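You operate a simulated robot arm through the tools that you are given. There is no shell and no other tool. Be economical: measure what you need, move in short steps, check, and stop when the job is done.

You run a simulated robot arm. Do the job below in one go: nothing can be reset, and whatever is moved stays where it is left.

JOB
Glue the pads carton shut and lock the orange clamp on it.
Fine: glue the inner flap first; stand the purple dabber back. Set down upright: purple dabber. A coat counts when it lies all over at full strength: go over it till it gets no stronger.

It is judged by the outcome, as a careful person would: the job done as asked, and still so three seconds after it is handed in. It fails if anything else is knocked over, pushed out of place, dropped, spilled or broken.

ROBOT AND FRAMES
A 7-joint arm with a two-finger parallel gripper, fixed in place. Base frame: the origin is at the foot of the arm, x ahead of it, y to its left, z up; the work surface is at about z = 0.84. Readings come in m, rad, newtons and seconds.
With the tool pointing down near the work surface it reaches from about 0.3 to 0.7 m from the base axis. Its first joint turns from -1.152 to 1.152 rad. Payload 1.57 kg.
The tool frame sits at the grasp point between the pads (the TCP): z along the fingers, y along the line on which they close. The tips reach 0.03 m beyond it. The gripper opens to 0.11 m. The fingers are 0.024 m wide and 0.012 m thick; the gripper's body (0.048 by 0.112 m) begins 0.078 m behind the TCP.
Orientation is that of the tool frame in the base frame, as a unit quaternion [x, y, z, w]. With the fingers straight down and closing along the base's y, the tool's x points along the base's -x, its y along +y and its z along -z.

CONTROLS
- The arm moves only by the tool arm_command. Its argument "moves" is a list of rows, each an object of numbers (a shift or turn left out is 0, a gripper value left out holds the last): "rx", "ry", "rz": the turn, a rotation vector about the tool's x, y, z in rad; "dx", "dy", "dz": the shift along the tool's x, y, z in m; "gripper": the closure, from 0 (fully open) to 1 (shut). In form: [{"rx": .., "ry": .., "rz": .., "dx": .., "dy": .., "dz": .., "gripper": ..}, ...]. A call has 1 to 12 rows; each row is the pose to reach, as a shift and turn from the pose commanded when the call began, along the tool's axes at that moment. Each row takes 0.2 s and may step no farther than 0.05 m and 0.15 rad from the row before; otherwise, or with a gripper value out of range, the whole call is refused. A pose out of reach is approached as far as the arm can. The call stops where the force on the tool passes 90 N (or 10 N more than at its start, if that is more) or the arm is blocked; 0.2 s more then pass. Each finger travels about 0.108 m/s and halts on what it meets, pressing with about 43 N; the grip force reading is that of the motor and also rises with nothing between the fingers. The clock runs only during rows and for 0.2 s after the last one: add rows that repeat a pose to give the fingers time. It gives the time, the measured TCP pose, the force on the tool (base axes), the opening and the grip force at its end, in the units of the frame above (readings bear some noise), with the torque about the TCP (base axes, N m) and any sound that the robot's microphone picked up, and new pictures: "pictures" is both (left out), scene, wrist or none.
- Cameras (640 x 400 px; columns grow to the right, rows downward): "scene" is fixed at [0.1518, -0.379, 1.4114]; the picture's right is [0.88, -0.47, 0.00], its down [-0.23, -0.44, -0.87] and it looks along [0.41, 0.77, -0.50] (base axes); focal length 352 px, centre (320, 200). "wrist" rides on the gripper at [0.07, 0.016, -0.141] in the tool frame; the picture's right is [-0.23, 0.97, 0.00], its down [-0.86, -0.20, -0.48] and it looks along [-0.47, -0.11, 0.88] (tool axes); focal length 222 px, centre (320, 200). There is no depth. A picture from a camera that has moved, and an enlarged one, comes with that camera's place and axes in the base frame and with its lens.
- inspect(camera, box): a new picture of the part [left, top, right, bottom] of that camera's present view, enlarged. It takes no simulated time.
- sign_off(): hands the job in; it is judged then, once.

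Go step by step. Nothing tells you positions but the pictures and the camera data: compare them with the known pose of the tool, close in by small moves and look again before you grip or let go. The budget is 120 turns and 200 pictures, counting those below and the enlarged ones. Unless the task says otherwise, let go and move clear before handing in, and close with one line.

The tools are called as name(argument=value, ...) on one line, values as JSON. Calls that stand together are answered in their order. arm_command: Moves the arm, as the interface text tells. Its arguments: {"type":"object","properties":{"moves":{"type":"array","items":{"type":"object","properties":{"rx":{"type":"number"},"ry":{"type":"number"},"rz":{"type":"number"},"dx":{"type":"number"},"dy":{"type":"number"},"dz":{"type":"number"},"gripper":{"type":"number"}}}},"pictures":{"type":"string","enum":["both","scene","wrist","none"]}},"required":["moves"]} The other tools are called the same way: inspect (camera, box) takes an enlarged picture of a part of a camera's view; sign_off () hands the job in.

At the start:

```text
time: 0.0
position: [0.3113, 0.1256, 1.1961]
tcp_rot: [0.0, 1.0, 0.001, 0.001]
ft_force: [0.1, -0.9, 0.1]
moment: [0.0, -0.01, 0.04]
width: 0.1098
gripper_force: 0.0
```

scene: 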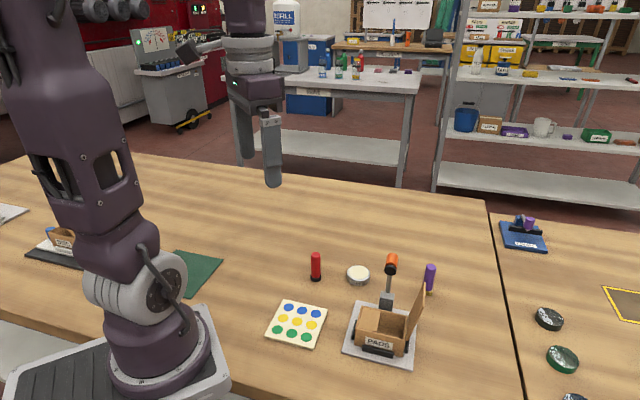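
wrist: 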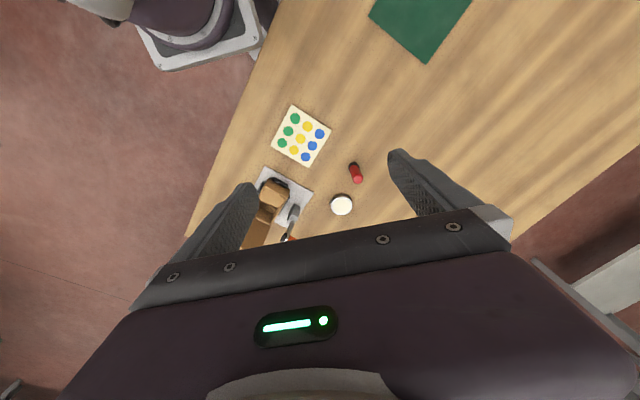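

I see the pads carton on a plate with an orange-handled clamp, a purple dabber behind it, and a round glue dish. I'll look closer first.

inspect(camera="scene", box=[320, 230, 480, 380])

inspect(camera="scene", box=[240, 230, 400, 350])

inspect(camera="wrist", box=[220, 90, 400, 250])

inspect(camera="scene", box=[480, 200, 640, 400])

inspect(camera="scene", box=[0, 190, 220, 310])

```text
2.67 times, centred on (400, 305) of scene
camera zoom: at [0.1518, -0.379, 1.4114], right [0.88, -0.47, 0.0], down [-0.23, -0.44, -0.87], along [0.41, 0.77, -0.5], focal length 940 px, centre (107, -80)
```

zoom: 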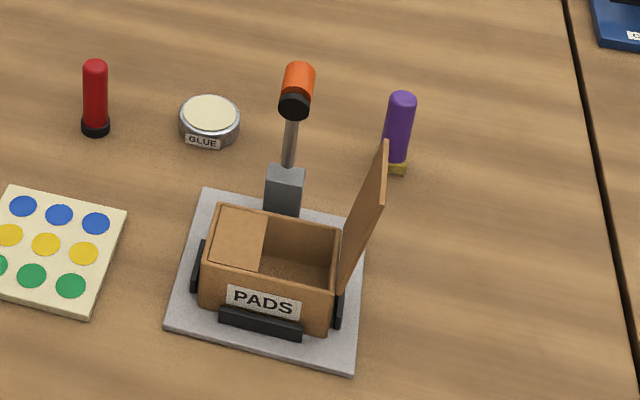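

```text
3.33 times, centred on (320, 290) of scene
camera zoom: at [0.1518, -0.379, 1.4114], right [0.88, -0.47, 0.0], down [-0.23, -0.44, -0.87], along [0.41, 0.77, -0.5], focal length 1175 px, centre (320, -100)
```

zoom: 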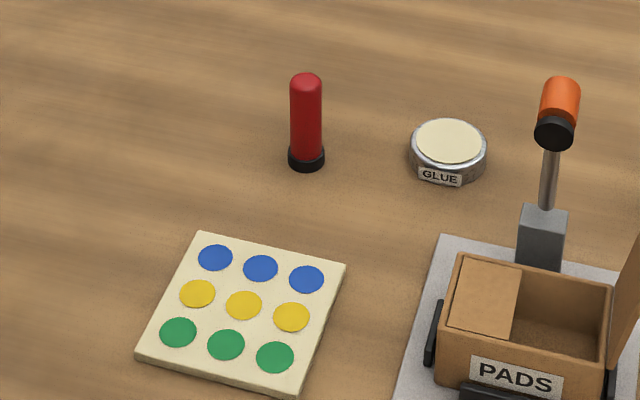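

```text
2.50 times, centred on (310, 170) of wrist
camera zoom: at [0.2417, 0.1412, 1.3381], right [0.23, 0.97, 0.0], down [0.86, -0.2, 0.48], along [0.47, -0.11, -0.88], focal length 555 px, centre (345, 275)
```

zoom: 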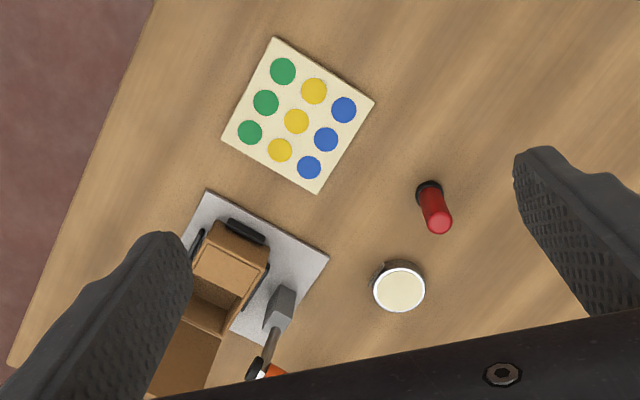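

```text
2.00 times, centred on (560, 300) of scene
camera zoom: at [0.1518, -0.379, 1.4114], right [0.88, -0.47, 0.0], down [-0.23, -0.44, -0.87], along [0.41, 0.77, -0.5], focal length 705 px, centre (-160, 0)
```

zoom: 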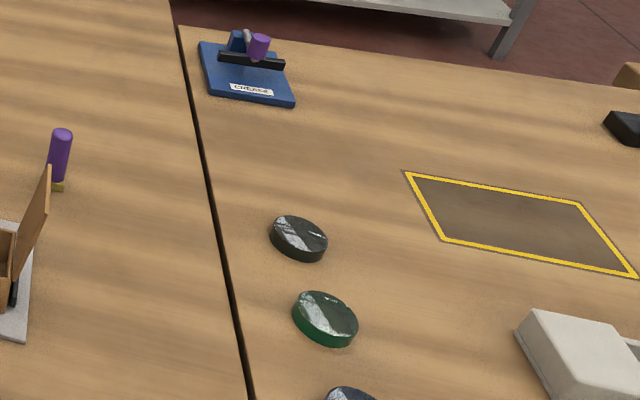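

```text
2.91 times, centred on (110, 250) of scene
camera zoom: at [0.1518, -0.379, 1.4114], right [0.88, -0.47, 0.0], down [-0.23, -0.44, -0.87], along [0.41, 0.77, -0.5], focal length 1025 px, centre (931, 54)
```

zoom: 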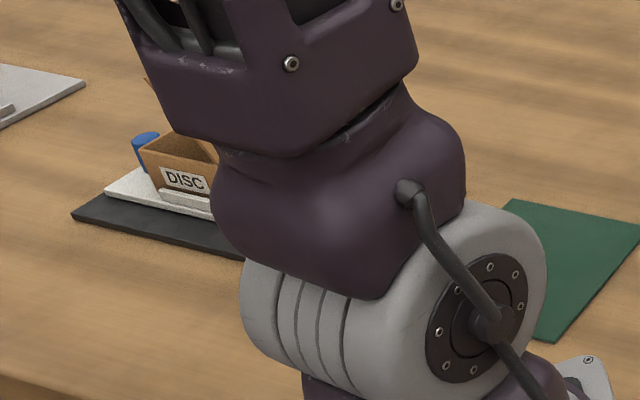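

The carton is near (0.47, -0.03), the purple dabber near (0.637, 0.02) and the glue near (0.527, 0.134). I'll move sideways to get a better overhead view.

arm_command(moves=[{"dy": -0.04}, {"dy": -0.08}, {"dy": -0.12}, {"dy": -0.14}], pictures="wrist")

inspect(camera="wrist", box=[260, 90, 420, 230])

```text
time: 1.0
position: [0.3116, -0.0153, 1.1949]
tcp_rot: [0.0, 1.0, 0.0, 0.0]
ft_force: [0.2, 0.6, -0.2]
moment: [0.01, -0.01, 0.0]
width: 0.1101
gripper_force: 0.0
camera wrist: at [0.2417, 0.0003, 1.3378], right [0.23, 0.97, 0.0], down [0.86, -0.2, 0.48], along [0.47, -0.11, -0.88], focal length 222 px, centre (320, 200)
```

wrist: 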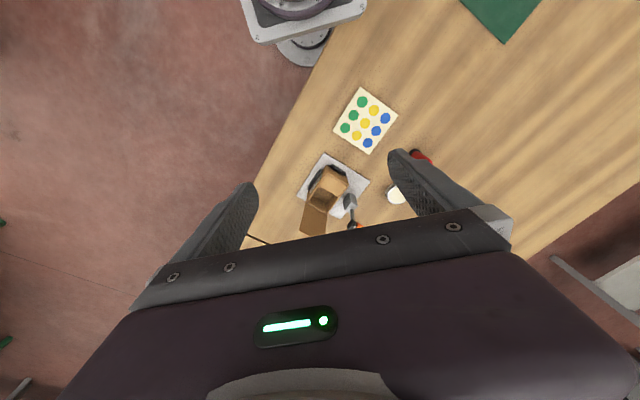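

```text
2.86 times, centred on (340, 160) of wrist
camera zoom: at [0.2417, 0.0003, 1.3378], right [0.23, 0.97, 0.0], down [0.86, -0.2, 0.48], along [0.47, -0.11, -0.88], focal length 635 px, centre (263, 314)
```

zoom: 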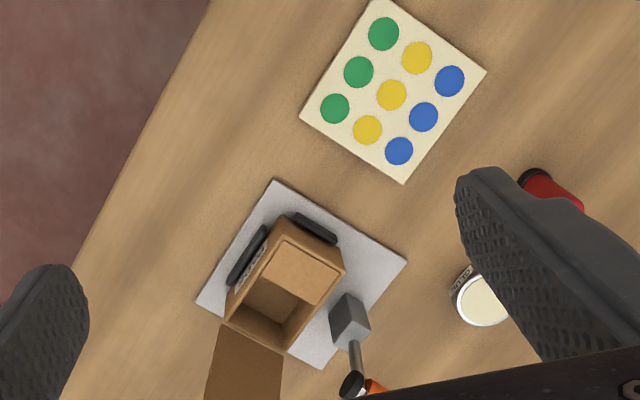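

The plate is yawed about 45°, with the outer flap standing on the far-right side and the clamp handle at roughly (0.516, 0.017), its top near z 0.99. I'll rotate the tool to match and move towards the dabber, keeping high.

arm_command(moves=[{"rz": -0.13, "dx": -0.04}, {"rz": -0.26, "dx": -0.08}, {"rz": -0.39, "dx": -0.12}, {"rz": -0.52, "dx": -0.16}, {"rz": -0.655, "dx": -0.2, "dy": 0.01}, {"rz": -0.785, "dx": -0.24, "dy": 0.02, "dz": 0.03}, {"rz": -0.785, "dx": -0.27, "dy": 0.025, "dz": 0.07}])

```text
refused: row 6 steps farther than a row can; nothing moved
```

arm_command(moves=[{"rz": -0.13, "dx": -0.04}, {"rz": -0.26, "dx": -0.08}, {"rz": -0.39, "dx": -0.12}, {"rz": -0.52, "dx": -0.16}, {"rz": -0.655, "dx": -0.2, "dy": 0.01}, {"rz": -0.785, "dx": -0.235, "dy": 0.02, "dz": 0.03}, {"rz": -0.785, "dx": -0.26, "dy": 0.025, "dz": 0.07}])

```text
time: 2.6
position: [0.5726, 0.0088, 1.1265]
tcp_rot: [-0.382, 0.924, -0.001, 0.0]
ft_force: [0.5, -0.4, -0.6]
moment: [0.01, 0.04, 0.04]
width: 0.1099
gripper_force: 0.0
camera wrist: at [0.5115, -0.0282, 1.2677], right [-0.53, 0.85, 0.0], down [0.75, 0.46, 0.48], along [0.41, 0.25, -0.88], focal length 222 px, centre (320, 200)
```

scene: 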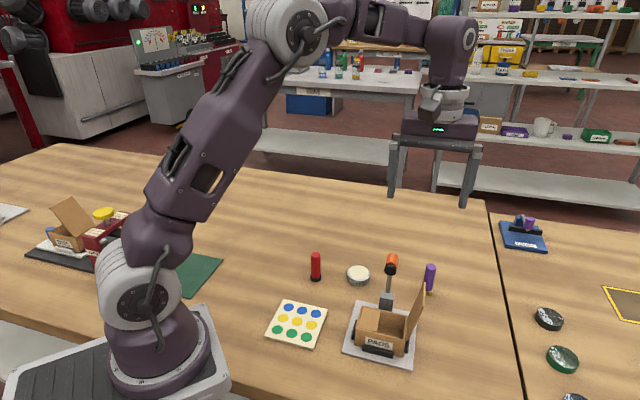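
wrist: 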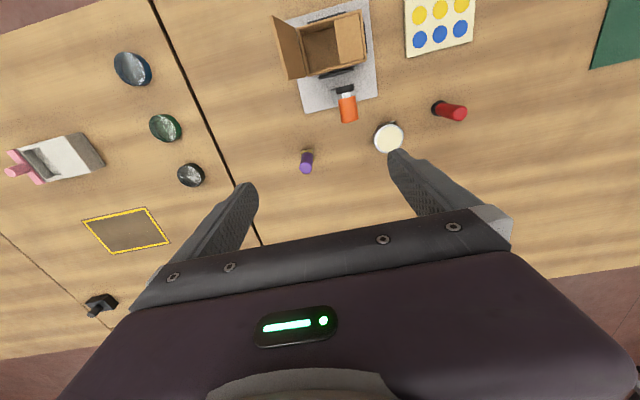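

Good view of everything; I'll zoom on the dabber, carton and glue.

inspect(camera="wrist", box=[280, 110, 420, 190])

inspect(camera="wrist", box=[260, 0, 400, 130])

inspect(camera="scene", box=[395, 245, 465, 305])

```text
4.57 times, centred on (350, 150) of wrist
camera zoom: at [0.5115, -0.0282, 1.2677], right [-0.53, 0.85, 0.0], down [0.75, 0.46, 0.48], along [0.41, 0.25, -0.88], focal length 1015 px, centre (183, 429)
```

zoom: 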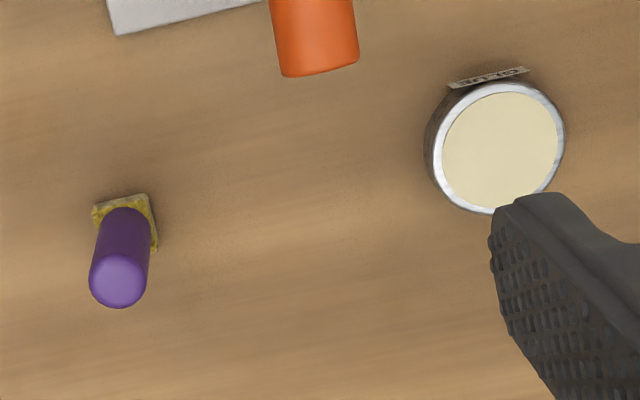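

```text
3.08 times, centred on (330, 65) of wrist
camera zoom: at [0.5115, -0.0282, 1.2677], right [-0.53, 0.85, 0.0], down [0.75, 0.46, 0.48], along [0.41, 0.25, -0.88], focal length 684 px, centre (289, 615)
```

zoom: 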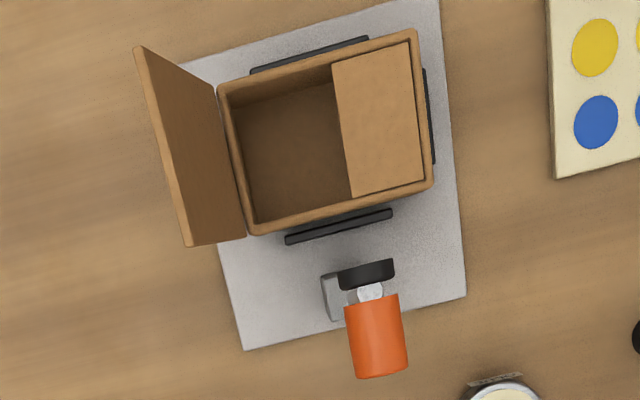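

```text
6.67 times, centred on (430, 275) of scene
camera zoom: at [0.1518, -0.379, 1.4114], right [0.88, -0.47, 0.0], down [-0.23, -0.44, -0.87], along [0.41, 0.77, -0.5], focal length 2350 px, centre (-413, -300)
```

zoom: 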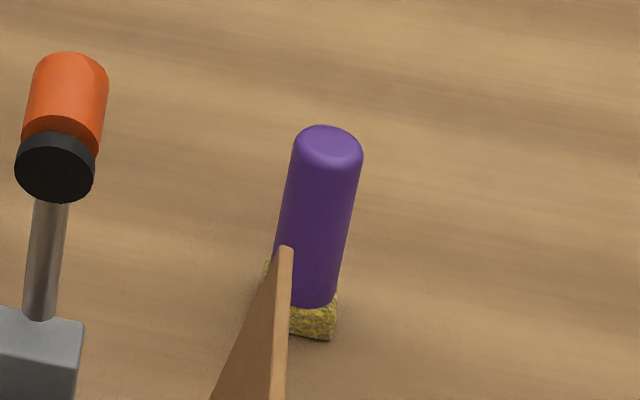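

The dabber stands at (0.637, 0.0195), its top near z 0.911, with its sponge aligned to my 45° yaw. I'll move above it and part-way down.

arm_command(moves=[{"dx": -0.03, "dy": -0.02}, {"dx": -0.053, "dy": -0.038}, {"dx": -0.053, "dy": -0.038, "dz": 0.05}, {"dx": -0.053, "dy": -0.038, "dz": 0.1}, {"dx": -0.053, "dy": -0.038, "dz": 0.15}, {"dx": -0.053, "dy": -0.038, "dz": 0.175}])

```text
time: 4.0
position: [0.6368, 0.0188, 0.9502]
tcp_rot: [-0.383, 0.924, 0.0, 0.0]
ft_force: [0.3, -0.7, -0.5]
moment: [-0.01, 0.01, 0.0]
width: 0.11
gripper_force: 0.0
camera wrist: at [0.5747, -0.0185, 1.0926], right [-0.53, 0.85, 0.0], down [0.75, 0.46, 0.48], along [0.41, 0.25, -0.88], focal length 222 px, centre (320, 200)
```

scene: 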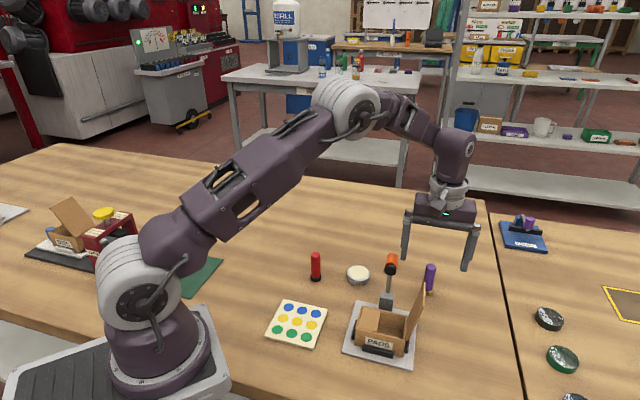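
wrist: 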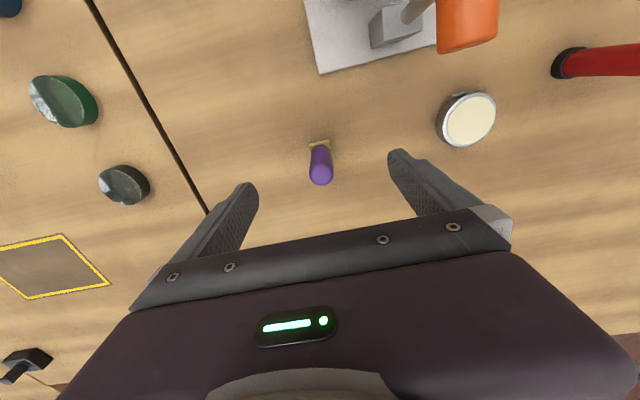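

The dabber sits exactly under the grasp point. I'll lower onto it and close.

arm_command(moves=[{"dz": 0.03}, {"dz": 0.058}, {"dz": 0.058}, {"dz": 0.058, "gripper": 0.5}, {"dz": 0.058, "gripper": 0.7}, {"dz": 0.058, "gripper": 0.9}, {"dz": 0.058, "gripper": 0.9}, {"dz": 0.058, "gripper": 0.9}])

```text
time: 5.8
position: [0.6364, 0.0204, 0.8929]
tcp_rot: [-0.383, 0.924, -0.001, 0.0]
ft_force: [0.0, 0.1, -0.3]
moment: [0.04, 0.0, 0.0]
width: 0.0205
gripper_force: 34.6
camera wrist: at [0.5749, -0.018, 1.0355], right [-0.53, 0.85, 0.0], down [0.75, 0.46, 0.48], along [0.41, 0.25, -0.88], focal length 222 px, centre (320, 200)
```

scene: 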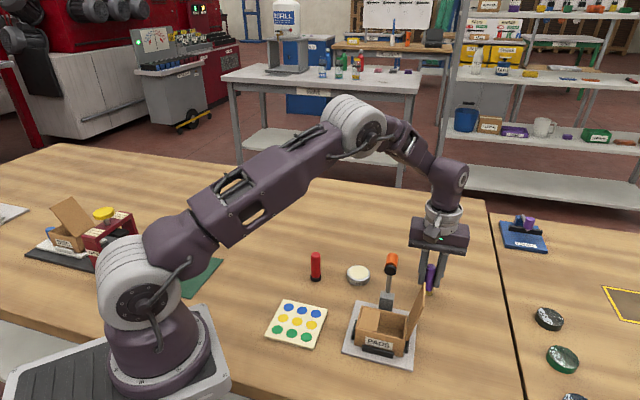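
wrist: 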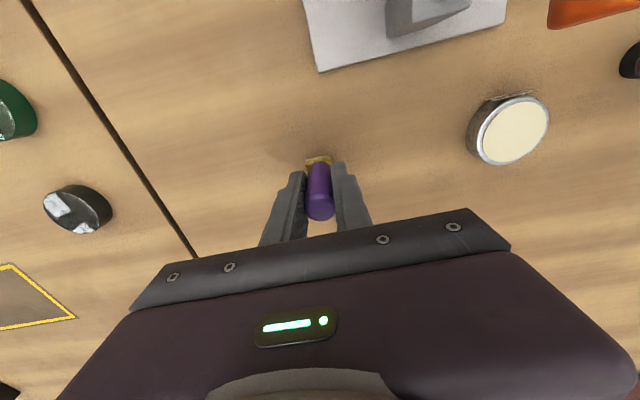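

The dabber is held (width 20.5 mm) and the sponge bottom is about 53 mm below the TCP. I'll lift and go over the glue pot.

arm_command(moves=[{"dz": -0.05}, {"dz": -0.1}, {"dz": -0.1, "dy": 0.05}, {"dz": -0.1, "dy": 0.1}, {"dz": -0.1, "dy": 0.15, "dx": 0.001}, {"dz": -0.06, "dy": 0.153, "dx": 0.001}])

inspect(camera="wrist", box=[260, 110, 400, 230])

```text
time: 7.2
position: [0.5267, 0.1304, 0.9527]
tcp_rot: [-0.382, 0.924, 0.0, 0.0]
ft_force: [1.2, 0.0, -0.8]
moment: [0.0, -0.03, 0.02]
width: 0.0201
gripper_force: 34.2
camera wrist: at [0.4654, 0.0911, 1.0951], right [-0.53, 0.85, 0.0], down [0.75, 0.46, 0.48], along [0.41, 0.25, -0.88], focal length 222 px, centre (320, 200)
```

scene: 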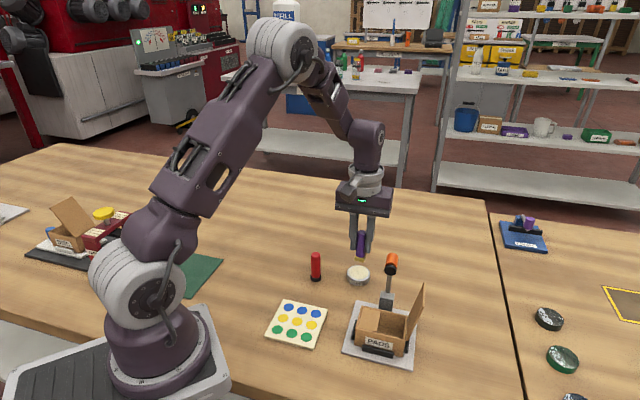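
wrist: 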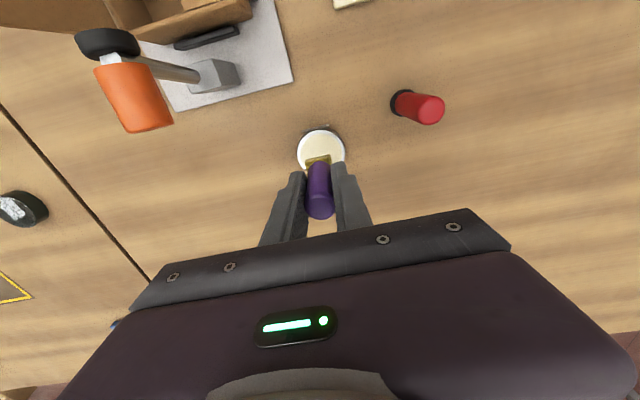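

```text
3.33 times, centred on (330, 170) of wrist
camera zoom: at [0.4654, 0.0911, 1.0951], right [-0.53, 0.85, 0.0], down [0.75, 0.46, 0.48], along [0.41, 0.25, -0.88], focal length 740 px, centre (287, 300)
```

zoom: 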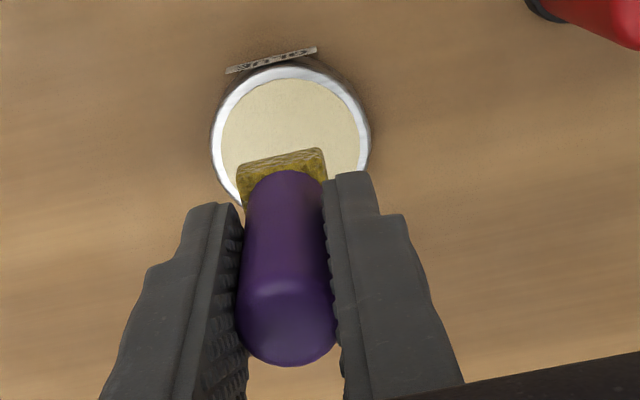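

The sponge is nearly over the pot's centre; I'll correct 3 mm and lower towards the glue.

arm_command(moves=[{"dx": 0.003, "dz": 0.02}, {"dx": 0.003, "dz": 0.038}, {"dx": 0.003, "dz": 0.041}], pictures="none")

inspect(camera="scene", box=[325, 225, 395, 295])

```text
time: 8.0
position: [0.5244, 0.1265, 0.9121]
tcp_rot: [-0.383, 0.924, 0.0, 0.0]
ft_force: [-2.5, 0.0, 9.5]
moment: [0.25, 0.31, -0.03]
width: 0.0206
gripper_force: 33.8
```

```text
5.71 times, centred on (360, 260) of scene
camera zoom: at [0.1516, -0.379, 1.4114], right [0.88, -0.47, 0.0], down [-0.23, -0.44, -0.87], along [0.41, 0.77, -0.5], focal length 2014 px, centre (91, -143)
```

zoom: 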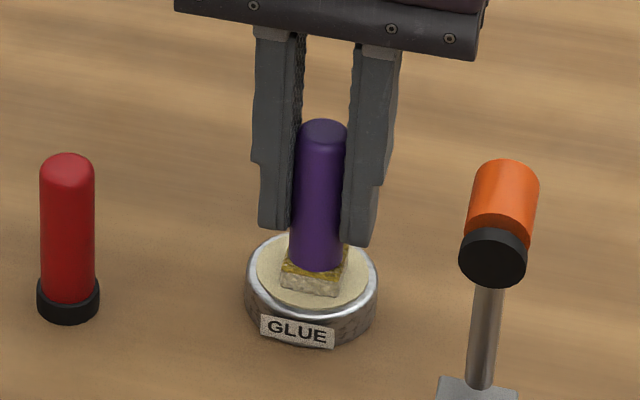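

Contact at 9.5 N with the glue. I'll press a moment, lift high over the clamp handle, and move above the inner flap.

arm_command(moves=[{}, {"dz": -0.05}, {"dz": -0.1}, {"dz": -0.148}, {"dz": -0.148, "dx": 0.05}, {"dz": -0.148, "dx": 0.1, "dy": -0.01}, {"dz": -0.148, "dx": 0.143, "dy": -0.03}, {"dz": -0.148, "dx": 0.155, "dy": -0.049}, {"dz": -0.11, "dx": 0.155, "dy": -0.049}, {"dz": -0.08, "dx": 0.155, "dy": -0.049}])

inspect(camera="wrist", box=[240, 100, 400, 230])

inspect(camera="scene", box=[330, 240, 440, 360])

```text
refused: row 6 steps farther than a row can; nothing moved
```

```text
3.08 times, centred on (320, 165) of wrist
camera zoom: at [0.4636, 0.0889, 1.0547], right [-0.53, 0.85, 0.0], down [0.75, 0.46, 0.48], along [0.41, 0.25, -0.88], focal length 684 px, centre (320, 308)
```

zoom: 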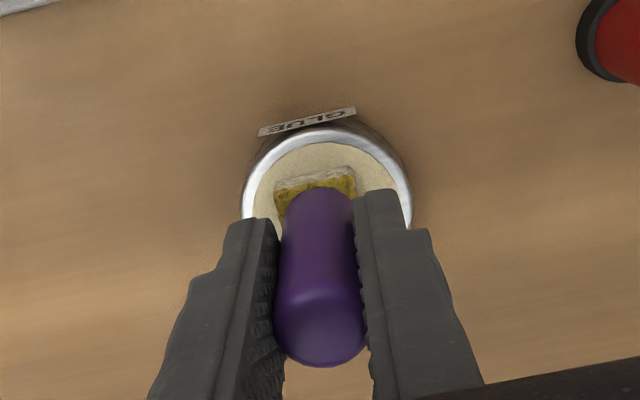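

```text
3.33 times, centred on (385, 300) of scene
camera zoom: at [0.1516, -0.379, 1.4114], right [0.88, -0.47, 0.0], down [-0.23, -0.44, -0.87], along [0.41, 0.77, -0.5], focal length 1175 px, centre (103, -133)
```

zoom: 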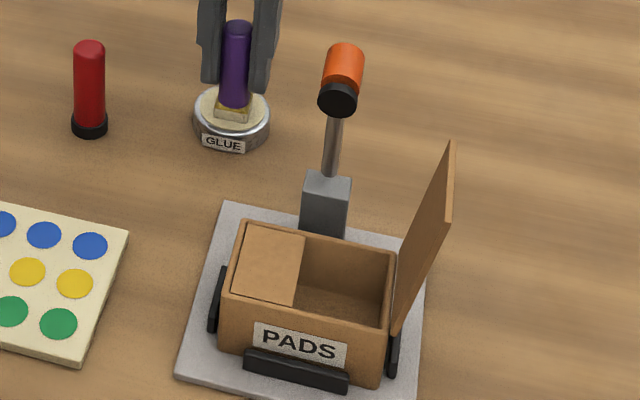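

The step was refused as slightly too long; I'll repeat with smaller steps.

arm_command(moves=[{}, {"dz": -0.05}, {"dz": -0.1}, {"dz": -0.148}, {"dz": -0.148, "dx": 0.045}, {"dz": -0.148, "dx": 0.09, "dy": -0.01}, {"dz": -0.148, "dx": 0.13, "dy": -0.03}, {"dz": -0.148, "dx": 0.155, "dy": -0.049}, {"dz": -0.11, "dx": 0.155, "dy": -0.049}, {"dz": -0.08, "dx": 0.155, "dy": -0.049}])

inspect(camera="wrist", box=[240, 100, 400, 230])

inspect(camera="scene", box=[330, 240, 440, 360])

```text
time: 10.2
position: [0.4501, -0.0189, 0.9913]
tcp_rot: [-0.383, 0.924, 0.0, 0.0]
ft_force: [0.1, -0.1, 0.2]
moment: [-0.02, 0.0, 0.01]
width: 0.0205
gripper_force: 33.8
camera wrist: at [0.389, -0.0563, 1.1334], right [-0.53, 0.85, 0.0], down [0.75, 0.46, 0.48], along [0.41, 0.25, -0.88], focal length 222 px, centre (320, 200)
```

scene: 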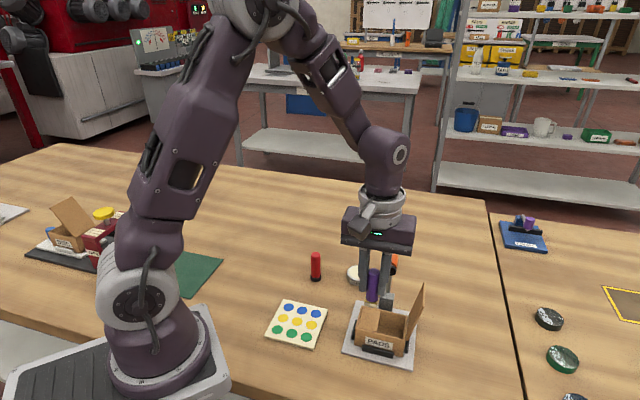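
wrist: 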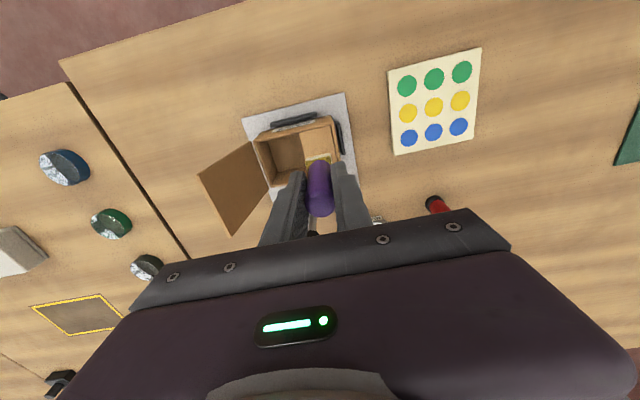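

```text
3.08 times, centred on (320, 165) of wrist
camera zoom: at [0.389, -0.0563, 1.1334], right [-0.53, 0.85, 0.0], down [0.75, 0.46, 0.48], along [0.41, 0.25, -0.88], focal length 684 px, centre (320, 308)
```

zoom: 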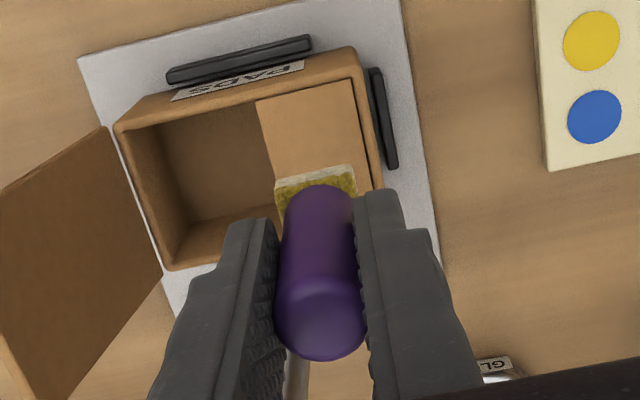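

```text
3.33 times, centred on (385, 300) of scene
camera zoom: at [0.1518, -0.379, 1.4114], right [0.88, -0.47, 0.0], down [-0.23, -0.44, -0.87], along [0.41, 0.77, -0.5], focal length 1175 px, centre (103, -133)
```

zoom: 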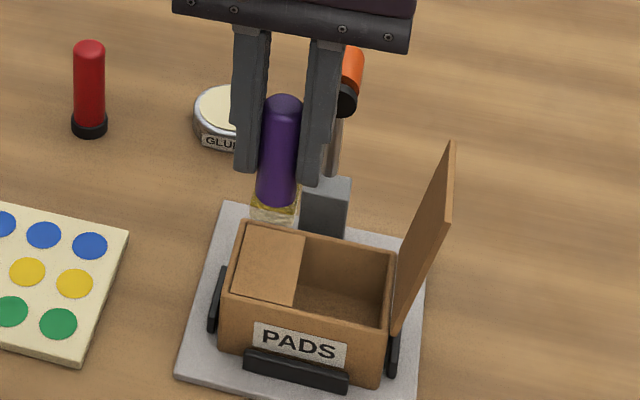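

The wet sponge is centred above the inner flap (centre about (0.450, -0.018)). I'll lower gently to find contact.

arm_command(moves=[{"dz": 0.03}, {"dz": 0.044}, {"dz": 0.047}], pictures="none")

inspect(camera="scene", box=[345, 260, 425, 360])

```text
time: 11.0
position: [0.4499, -0.0184, 0.9452]
tcp_rot: [-0.383, 0.924, -0.001, 0.001]
ft_force: [0.1, 0.1, 27.0]
moment: [-0.11, -0.19, 0.01]
width: 0.0205
gripper_force: 34.5
```

```text
4.00 times, centred on (385, 310) of scene
camera zoom: at [0.1513, -0.3789, 1.4115], right [0.88, -0.47, 0.0], down [-0.23, -0.44, -0.87], along [0.41, 0.77, -0.5], focal length 1410 px, centre (60, -240)
```

zoom: 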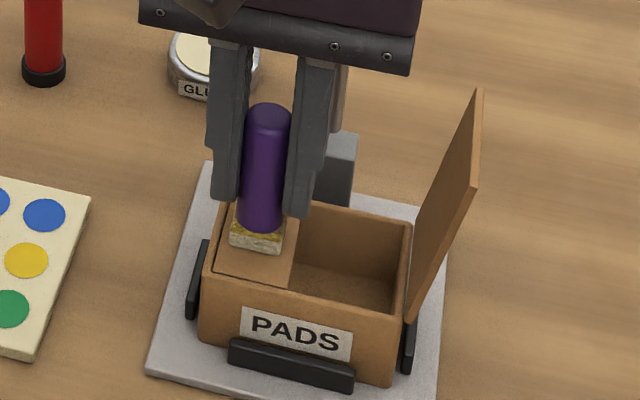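

Contact at about 27 N. I'll lift and see where the glue mark is.

arm_command(moves=[{"dz": -0.02}, {"dz": -0.05}, {"dz": -0.09}], pictures="none")

inspect(camera="scene", box=[350, 280, 420, 350])

inspect(camera="wrist", box=[250, 70, 380, 190])

```text
time: 11.8
position: [0.4503, -0.0181, 1.036]
tcp_rot: [-0.383, 0.924, 0.001, 0.0]
ft_force: [-0.3, 0.5, -0.1]
moment: [0.03, 0.04, 0.0]
width: 0.0205
gripper_force: 34.0
```

```text
5.71 times, centred on (385, 315) of scene
camera zoom: at [0.1518, -0.379, 1.4114], right [0.88, -0.47, 0.0], down [-0.23, -0.44, -0.87], along [0.41, 0.77, -0.5], focal length 2014 px, centre (-51, -457)
```

zoom: 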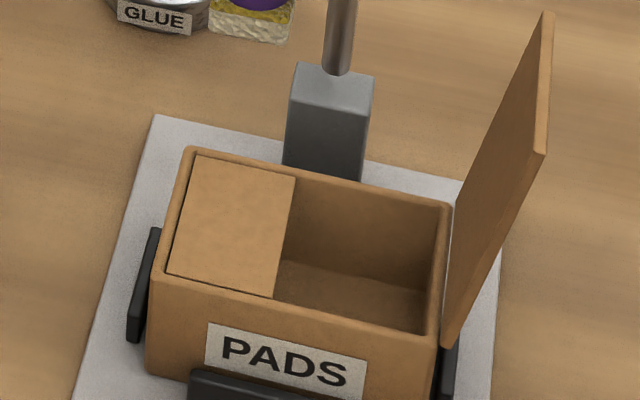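

```text
3.33 times, centred on (315, 130) of wrist
camera zoom: at [0.3896, -0.056, 1.1776], right [-0.53, 0.85, 0.0], down [0.75, 0.46, 0.48], along [0.41, 0.25, -0.88], focal length 740 px, centre (337, 433)
```

zoom: 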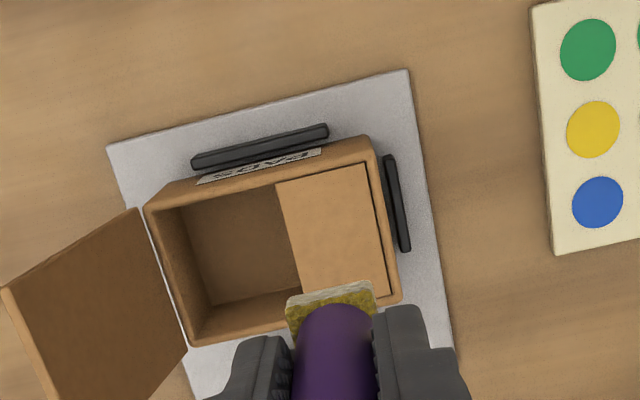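

inspect(camera="scene", box=[365, 295, 405, 335])

inspect(camera="wrist", box=[300, 95, 340, 140])

```text
10.00 times, centred on (385, 315) of scene
camera zoom: at [0.1518, -0.379, 1.4114], right [0.88, -0.47, 0.0], down [-0.23, -0.44, -0.87], along [0.41, 0.77, -0.5], focal length 3524 px, centre (-330, -950)
```

zoom: 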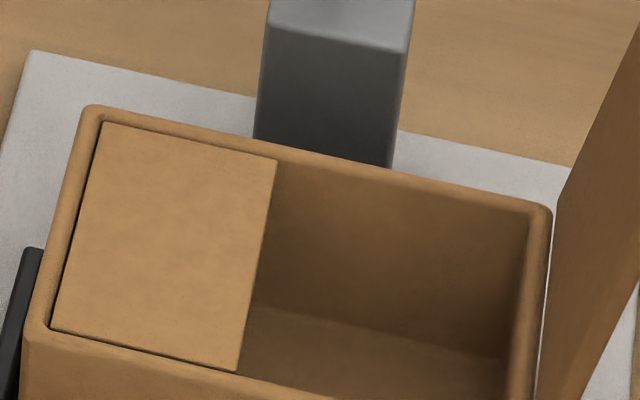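

```text
8.89 times, centred on (320, 118) of wrist
camera zoom: at [0.3896, -0.056, 1.1776], right [-0.53, 0.85, 0.0], down [0.75, 0.46, 0.48], along [0.41, 0.25, -0.88], focal length 1974 px, centre (320, 933)
```

zoom: 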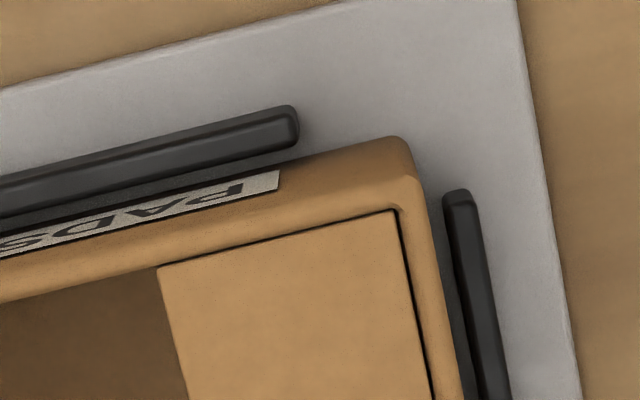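

No mark was left, so a plain dab transfers nothing and the coat likely needs a stroke. I'll stroke the sponge over the flap with light pressure.

arm_command(moves=[{"dx": 0.013, "dy": 0.005, "dz": 0.04}, {"dx": 0.013, "dy": 0.005, "dz": 0.08}, {"dx": 0.013, "dy": 0.005, "dz": 0.0885}, {"dx": 0.0, "dy": 0.005, "dz": 0.0885}, {"dx": -0.013, "dy": 0.005, "dz": 0.0885}, {"dx": -0.013, "dy": -0.005, "dz": 0.0885}, {"dx": 0.0, "dy": -0.005, "dz": 0.0885}, {"dx": 0.013, "dy": -0.005, "dz": 0.0885}], pictures="none")

inspect(camera="scene", box=[350, 280, 420, 350])

```text
time: 13.6
position: [0.4434, -0.0311, 0.947]
tcp_rot: [-0.383, 0.924, 0.0, 0.0]
ft_force: [0.3, -0.2, 0.3]
moment: [0.01, -0.02, 0.0]
width: 0.0204
gripper_force: 33.8
```

```text
5.71 times, centred on (385, 315) of scene
camera zoom: at [0.1518, -0.3789, 1.4114], right [0.88, -0.47, 0.0], down [-0.23, -0.44, -0.87], along [0.41, 0.77, -0.5], focal length 2014 px, centre (-51, -457)
```

zoom: 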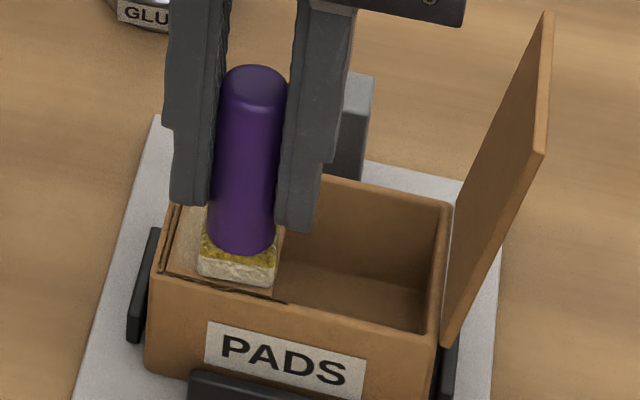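

A coat is starting to show, with barely any contact force. I'll press 1 mm deeper and stroke again, then lift to look.

arm_command(moves=[{"dz": 0.001}, {"dx": -0.013, "dz": 0.001}, {"dx": -0.026, "dz": 0.001}, {"dx": -0.026, "dy": 0.005, "dz": 0.001}, {"dx": -0.013, "dy": 0.005, "dz": 0.001}, {"dx": 0, "dy": 0.005, "dz": 0.001}, {"dx": 0, "dy": 0.01, "dz": 0.001}, {"dx": -0.013, "dy": 0.01, "dz": 0.001}, {"dx": -0.026, "dy": 0.01, "dz": 0.001}, {"dx": -0.026, "dy": 0.01, "dz": -0.04}, {"dx": -0.026, "dy": 0.01, "dz": -0.09}], pictures="none")

inspect(camera="scene", box=[350, 280, 420, 350])

inspect(camera="wrist", box=[250, 70, 380, 190])

```text
time: 16.0
position: [0.4545, -0.0048, 1.0359]
tcp_rot: [-0.383, 0.924, 0.001, 0.001]
ft_force: [-0.8, 1.7, -0.5]
moment: [0.03, -0.02, 0.0]
width: 0.0197
gripper_force: 34.1
```

```text
5.71 times, centred on (385, 315) of scene
camera zoom: at [0.1518, -0.3789, 1.4114], right [0.88, -0.47, 0.0], down [-0.23, -0.44, -0.87], along [0.41, 0.77, -0.5], focal length 2014 px, centre (-51, -457)
```

zoom: 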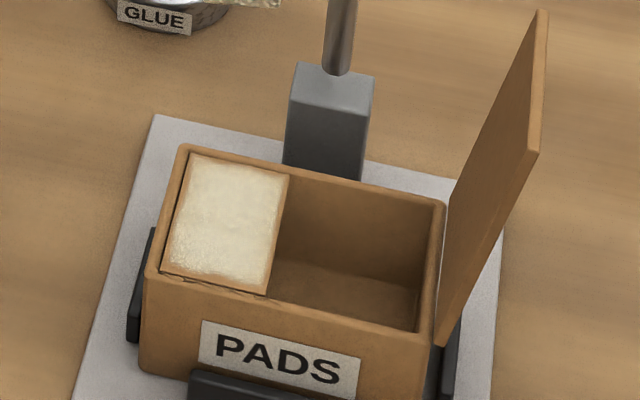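

```text
3.33 times, centred on (315, 130) of wrist
camera zoom: at [0.3947, -0.0426, 1.1783], right [-0.53, 0.85, 0.0], down [0.75, 0.46, 0.48], along [0.41, 0.25, -0.88], focal length 740 px, centre (337, 433)
```

zoom: 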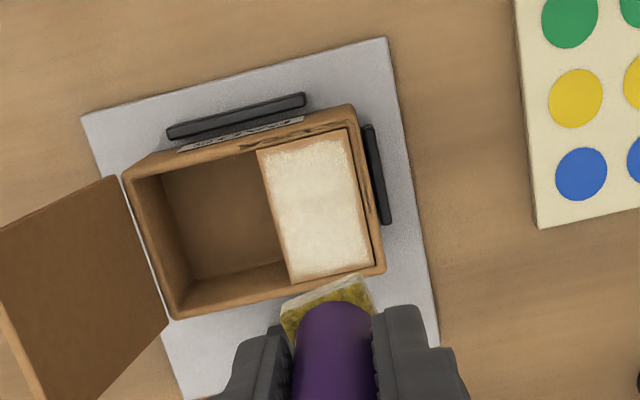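

The flap is nearly covered; thin edges (especially the front) remain and the carton settled about 2 mm against its fence. I'll redip for another pass.

arm_command(moves=[{"dz": -0.03, "dy": 0.02}, {"dz": -0.03, "dy": 0.044, "dx": -0.03}, {"dz": -0.03, "dy": 0.044, "dx": -0.075}, {"dz": -0.03, "dy": 0.044, "dx": -0.12}, {"dz": -0.01, "dy": 0.044, "dx": -0.143}, {"dz": 0.035, "dy": 0.044, "dx": -0.143}, {"dz": 0.08, "dy": 0.044, "dx": -0.143}, {"dz": 0.115, "dy": 0.044, "dx": -0.143}, {"dz": 0.124, "dy": 0.044, "dx": -0.143}, {"dz": 0.125, "dy": 0.044, "dx": -0.143}, {"dz": 0.125, "dy": 0.044, "dx": -0.143}], pictures="none")

inspect(camera="scene", box=[325, 230, 425, 350])

```text
time: 18.4
position: [0.5247, 0.1261, 0.9124]
tcp_rot: [-0.383, 0.924, 0.0, 0.002]
ft_force: [-3.4, 0.5, 28.1]
moment: [0.18, -0.04, -0.04]
width: 0.0197
gripper_force: 33.2
```

```text
3.33 times, centred on (375, 290) of scene
camera zoom: at [0.1512, -0.3791, 1.4114], right [0.88, -0.47, 0.0], down [-0.23, -0.44, -0.87], along [0.41, 0.77, -0.5], focal length 1175 px, centre (137, -100)
```

zoom: 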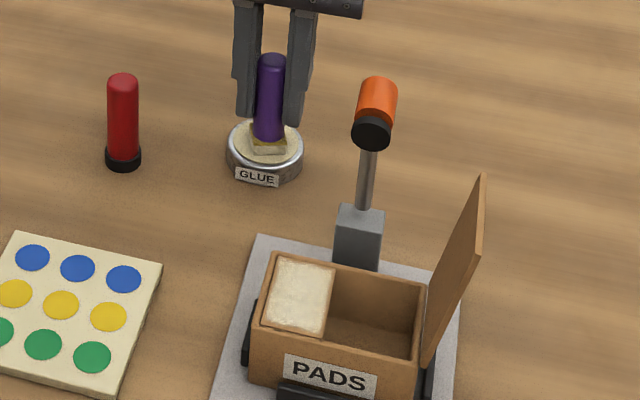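

Well dipped. Back over the flap's front hinge corner.

arm_command(moves=[{"dz": -0.05}, {"dz": -0.1}, {"dz": -0.148}, {"dz": -0.148, "dx": 0.045}, {"dz": -0.148, "dx": 0.09}, {"dz": -0.148, "dx": 0.13, "dy": -0.02}, {"dz": -0.14, "dx": 0.169, "dy": -0.04}, {"dz": -0.1, "dx": 0.1695, "dy": -0.04}, {"dz": -0.06, "dx": 0.1695, "dy": -0.04}, {"dz": -0.038, "dx": 0.1695, "dy": -0.04}, {"dz": -0.0345, "dx": 0.1695, "dy": -0.04}], pictures="none")

inspect(camera="scene", box=[350, 280, 420, 350])

```text
time: 20.8
position: [0.4325, -0.0202, 0.9483]
tcp_rot: [-0.383, 0.924, -0.001, 0.001]
ft_force: [-4.9, 1.7, 31.2]
moment: [0.38, 0.34, -0.04]
width: 0.0198
gripper_force: 33.6
```

```text
5.71 times, centred on (385, 315) of scene
camera zoom: at [0.1512, -0.3789, 1.4115], right [0.88, -0.47, 0.0], down [-0.23, -0.44, -0.87], along [0.41, 0.76, -0.5], focal length 2014 px, centre (-51, -457)
```

zoom: 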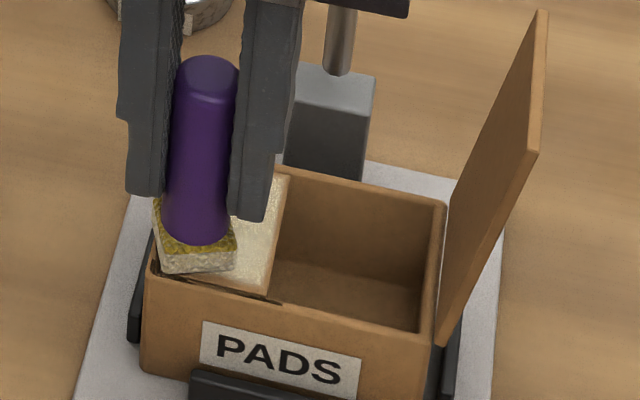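

Slightly too far over the hinge-side rim. I'll ease up, shift inward 3 mm and stroke across the full flap.

arm_command(moves=[{"dz": -0.0015, "dy": -0.003}, {"dz": -0.001, "dy": -0.003, "dx": -0.015}, {"dz": -0.001, "dy": -0.003, "dx": -0.028}, {"dz": -0.001, "dy": -0.007, "dx": -0.028}, {"dz": -0.001, "dy": -0.007, "dx": -0.015}, {"dz": -0.001, "dy": -0.007, "dx": 0.001}, {"dz": -0.001, "dy": -0.014, "dx": 0.001}, {"dz": -0.001, "dy": -0.014, "dx": -0.015}, {"dz": -0.001, "dy": -0.014, "dx": -0.028}, {"dz": -0.001, "dy": -0.014, "dx": -0.015}, {"dz": -0.001, "dy": -0.014, "dx": 0.001}, {"dz": -0.001, "dy": -0.003, "dx": 0.001}], pictures="none")

arm_command(moves=[{"dz": 0, "dx": -0.015}, {"dz": 0, "dx": -0.03}, {"dz": 0, "dx": -0.03, "dy": -0.01}, {"dz": -0.04, "dx": -0.03, "dy": -0.008}, {"dz": -0.09, "dx": -0.03, "dy": -0.004}], pictures="none")

inspect(camera="scene", box=[350, 280, 420, 350])

inspect(camera="wrist", box=[270, 80, 360, 170])

```text
time: 23.4
position: [0.435, -0.0243, 0.9467]
tcp_rot: [-0.383, 0.924, 0.0, 0.001]
ft_force: [1.0, -2.5, 6.5]
moment: [-0.14, -0.13, 0.0]
width: 0.0194
gripper_force: 33.4
```

```text
refused: row 5 steps farther than a row can; nothing moved
```

```text
5.71 times, centred on (385, 315) of scene
camera zoom: at [0.1517, -0.379, 1.4114], right [0.88, -0.47, 0.0], down [-0.23, -0.44, -0.87], along [0.41, 0.77, -0.5], focal length 2014 px, centre (-51, -457)
```

zoom: 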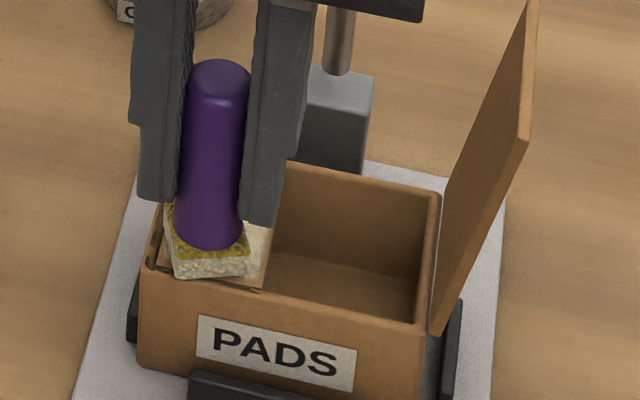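

```text
4.44 times, centred on (315, 125) of wrist
camera zoom: at [0.3742, -0.0623, 1.0889], right [-0.53, 0.85, 0.0], down [0.75, 0.46, 0.48], along [0.41, 0.25, -0.88], focal length 987 px, centre (342, 533)
```

zoom: 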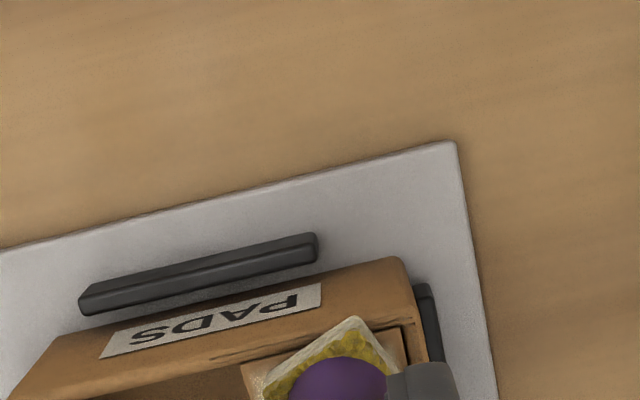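

The dabber has twisted a bit in the grip and the carton shifted slightly in its fences. I'll lift and look.

arm_command(moves=[{"dz": -0.03}, {"dz": -0.06, "dx": -0.02}, {"dz": -0.1, "dx": -0.035}], pictures="none")

inspect(camera="scene", box=[350, 280, 420, 350])

inspect(camera="wrist", box=[250, 70, 380, 190])

```text
time: 24.2
position: [0.4596, 0.0023, 1.0472]
tcp_rot: [-0.382, 0.924, 0.001, -0.001]
ft_force: [-0.5, 0.3, -0.7]
moment: [0.04, -0.01, 0.01]
width: 0.0196
gripper_force: 33.0
```

```text
5.71 times, centred on (385, 315) of scene
camera zoom: at [0.1517, -0.379, 1.4114], right [0.88, -0.47, 0.0], down [-0.23, -0.44, -0.87], along [0.41, 0.77, -0.5], focal length 2014 px, centre (-51, -457)
```

zoom: 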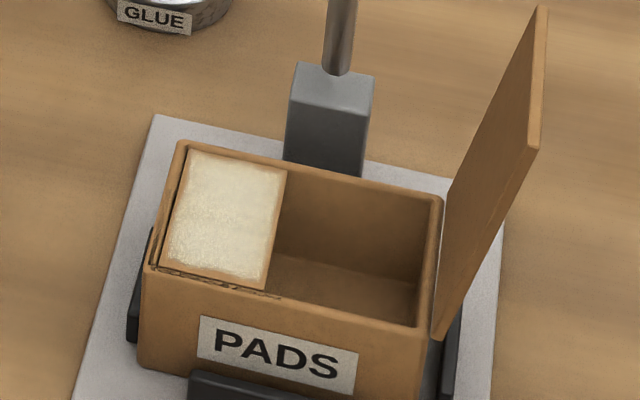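

```text
3.33 times, centred on (315, 130) of wrist
camera zoom: at [0.3995, -0.036, 1.189], right [-0.53, 0.85, 0.0], down [0.75, 0.46, 0.48], along [0.41, 0.25, -0.88], focal length 740 px, centre (337, 433)
```

zoom: 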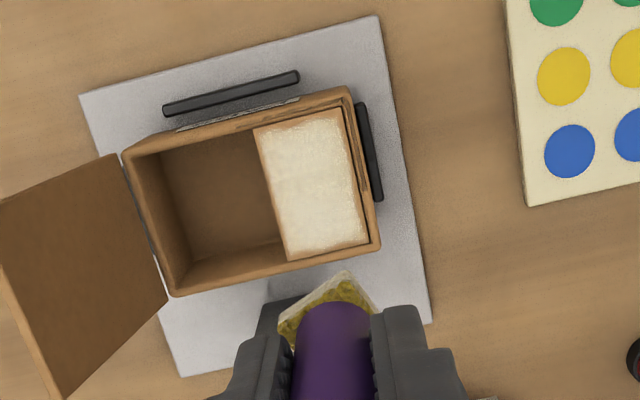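

inspect(camera="wrist", box=[290, 80, 330, 130])

inspect(camera="scene", box=[363, 298, 405, 338])

```text
8.00 times, centred on (310, 105) of wrist
camera zoom: at [0.3995, -0.036, 1.189], right [-0.53, 0.85, 0.0], down [0.75, 0.46, 0.48], along [0.41, 0.25, -0.88], focal length 1777 px, centre (400, 960)
```

zoom: 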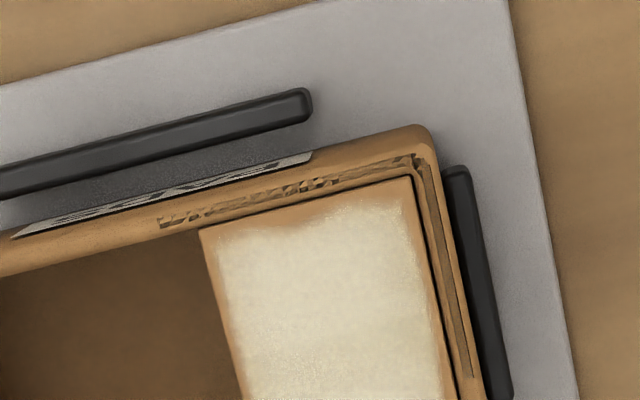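

```text
10.00 times, centred on (384, 318) of scene
camera zoom: at [0.1517, -0.379, 1.4114], right [0.88, -0.47, 0.0], down [-0.23, -0.44, -0.87], along [0.41, 0.77, -0.5], focal length 3524 px, centre (-320, -980)
```

zoom: 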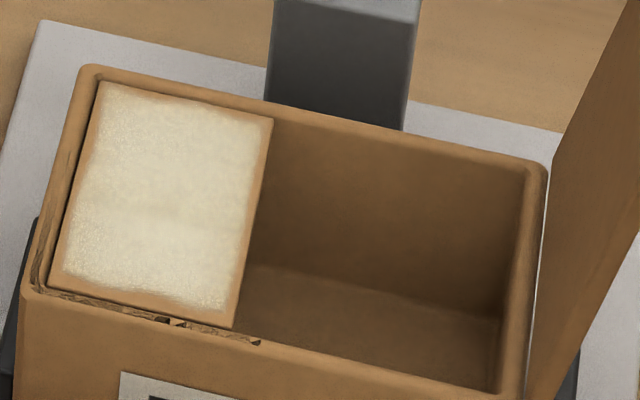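

Coverage is nearly complete; edges are softer. I'll align the twisted sponge back to the carton and make another gentle pass, avoiding the rims.

arm_command(moves=[{"rz": 0.13, "dz": 0.03, "dx": 0.01}, {"rz": 0.26, "dz": 0.06, "dx": 0.02}, {"rz": 0.38, "dz": 0.09, "dx": 0.032, "dy": 0.001}, {"rz": 0.38, "dz": 0.1, "dx": 0.032, "dy": 0.001}, {"rz": 0.38, "dz": 0.1, "dx": 0.018, "dy": 0.001}, {"rz": 0.38, "dz": 0.1, "dx": 0.0033, "dy": 0.001}, {"rz": 0.38, "dz": 0.1, "dx": 0.0033, "dy": -0.005}, {"rz": 0.38, "dz": 0.1, "dx": 0.018, "dy": -0.005}, {"rz": 0.38, "dz": 0.1, "dx": 0.032, "dy": -0.005}, {"rz": 0.38, "dz": 0.1, "dx": 0.032, "dy": -0.0118}, {"rz": 0.38, "dz": 0.1, "dx": 0.018, "dy": -0.0118}, {"rz": 0.38, "dz": 0.1, "dx": 0.0033, "dy": -0.0118}], pictures="none")

arm_command(moves=[{"dz": -0.04}, {"dz": -0.08}, {"dz": -0.1}], pictures="none")

inspect(camera="scene", box=[363, 298, 405, 338])

inspect(camera="wrist", box=[250, 70, 380, 190])

```text
time: 26.8
position: [0.4652, -0.0102, 0.948]
tcp_rot: [-0.202, 0.979, 0.0, 0.0]
ft_force: [-1.9, -2.2, 0.3]
moment: [-0.07, 0.07, -0.02]
width: 0.0195
gripper_force: 33.2
```

```text
time: 27.6
position: [0.4653, -0.0107, 1.0468]
tcp_rot: [-0.201, 0.98, 0.0, -0.001]
ft_force: [0.6, -0.6, -0.2]
moment: [0.01, -0.01, 0.03]
width: 0.0192
gripper_force: 34.3
```

```text
10.00 times, centred on (384, 318) of scene
camera zoom: at [0.1518, -0.379, 1.4114], right [0.88, -0.47, 0.0], down [-0.23, -0.44, -0.87], along [0.41, 0.77, -0.5], focal length 3524 px, centre (-320, -980)
```

zoom: 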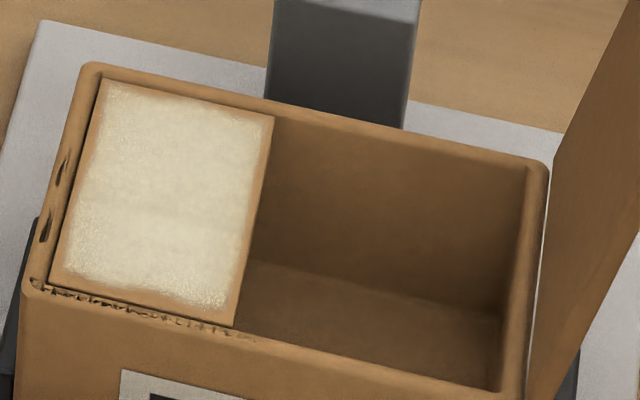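

```text
3.33 times, centred on (315, 130) of wrist
camera zoom: at [0.3958, -0.0226, 1.1886], right [-0.18, 0.98, 0.0], down [0.87, 0.15, 0.48], along [0.47, 0.08, -0.88], focal length 740 px, centre (337, 433)
```

zoom: 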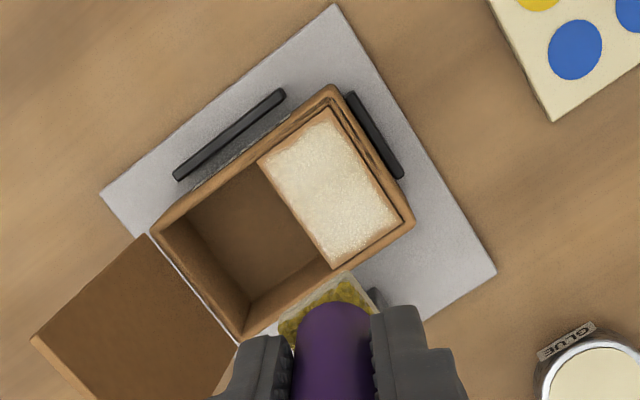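

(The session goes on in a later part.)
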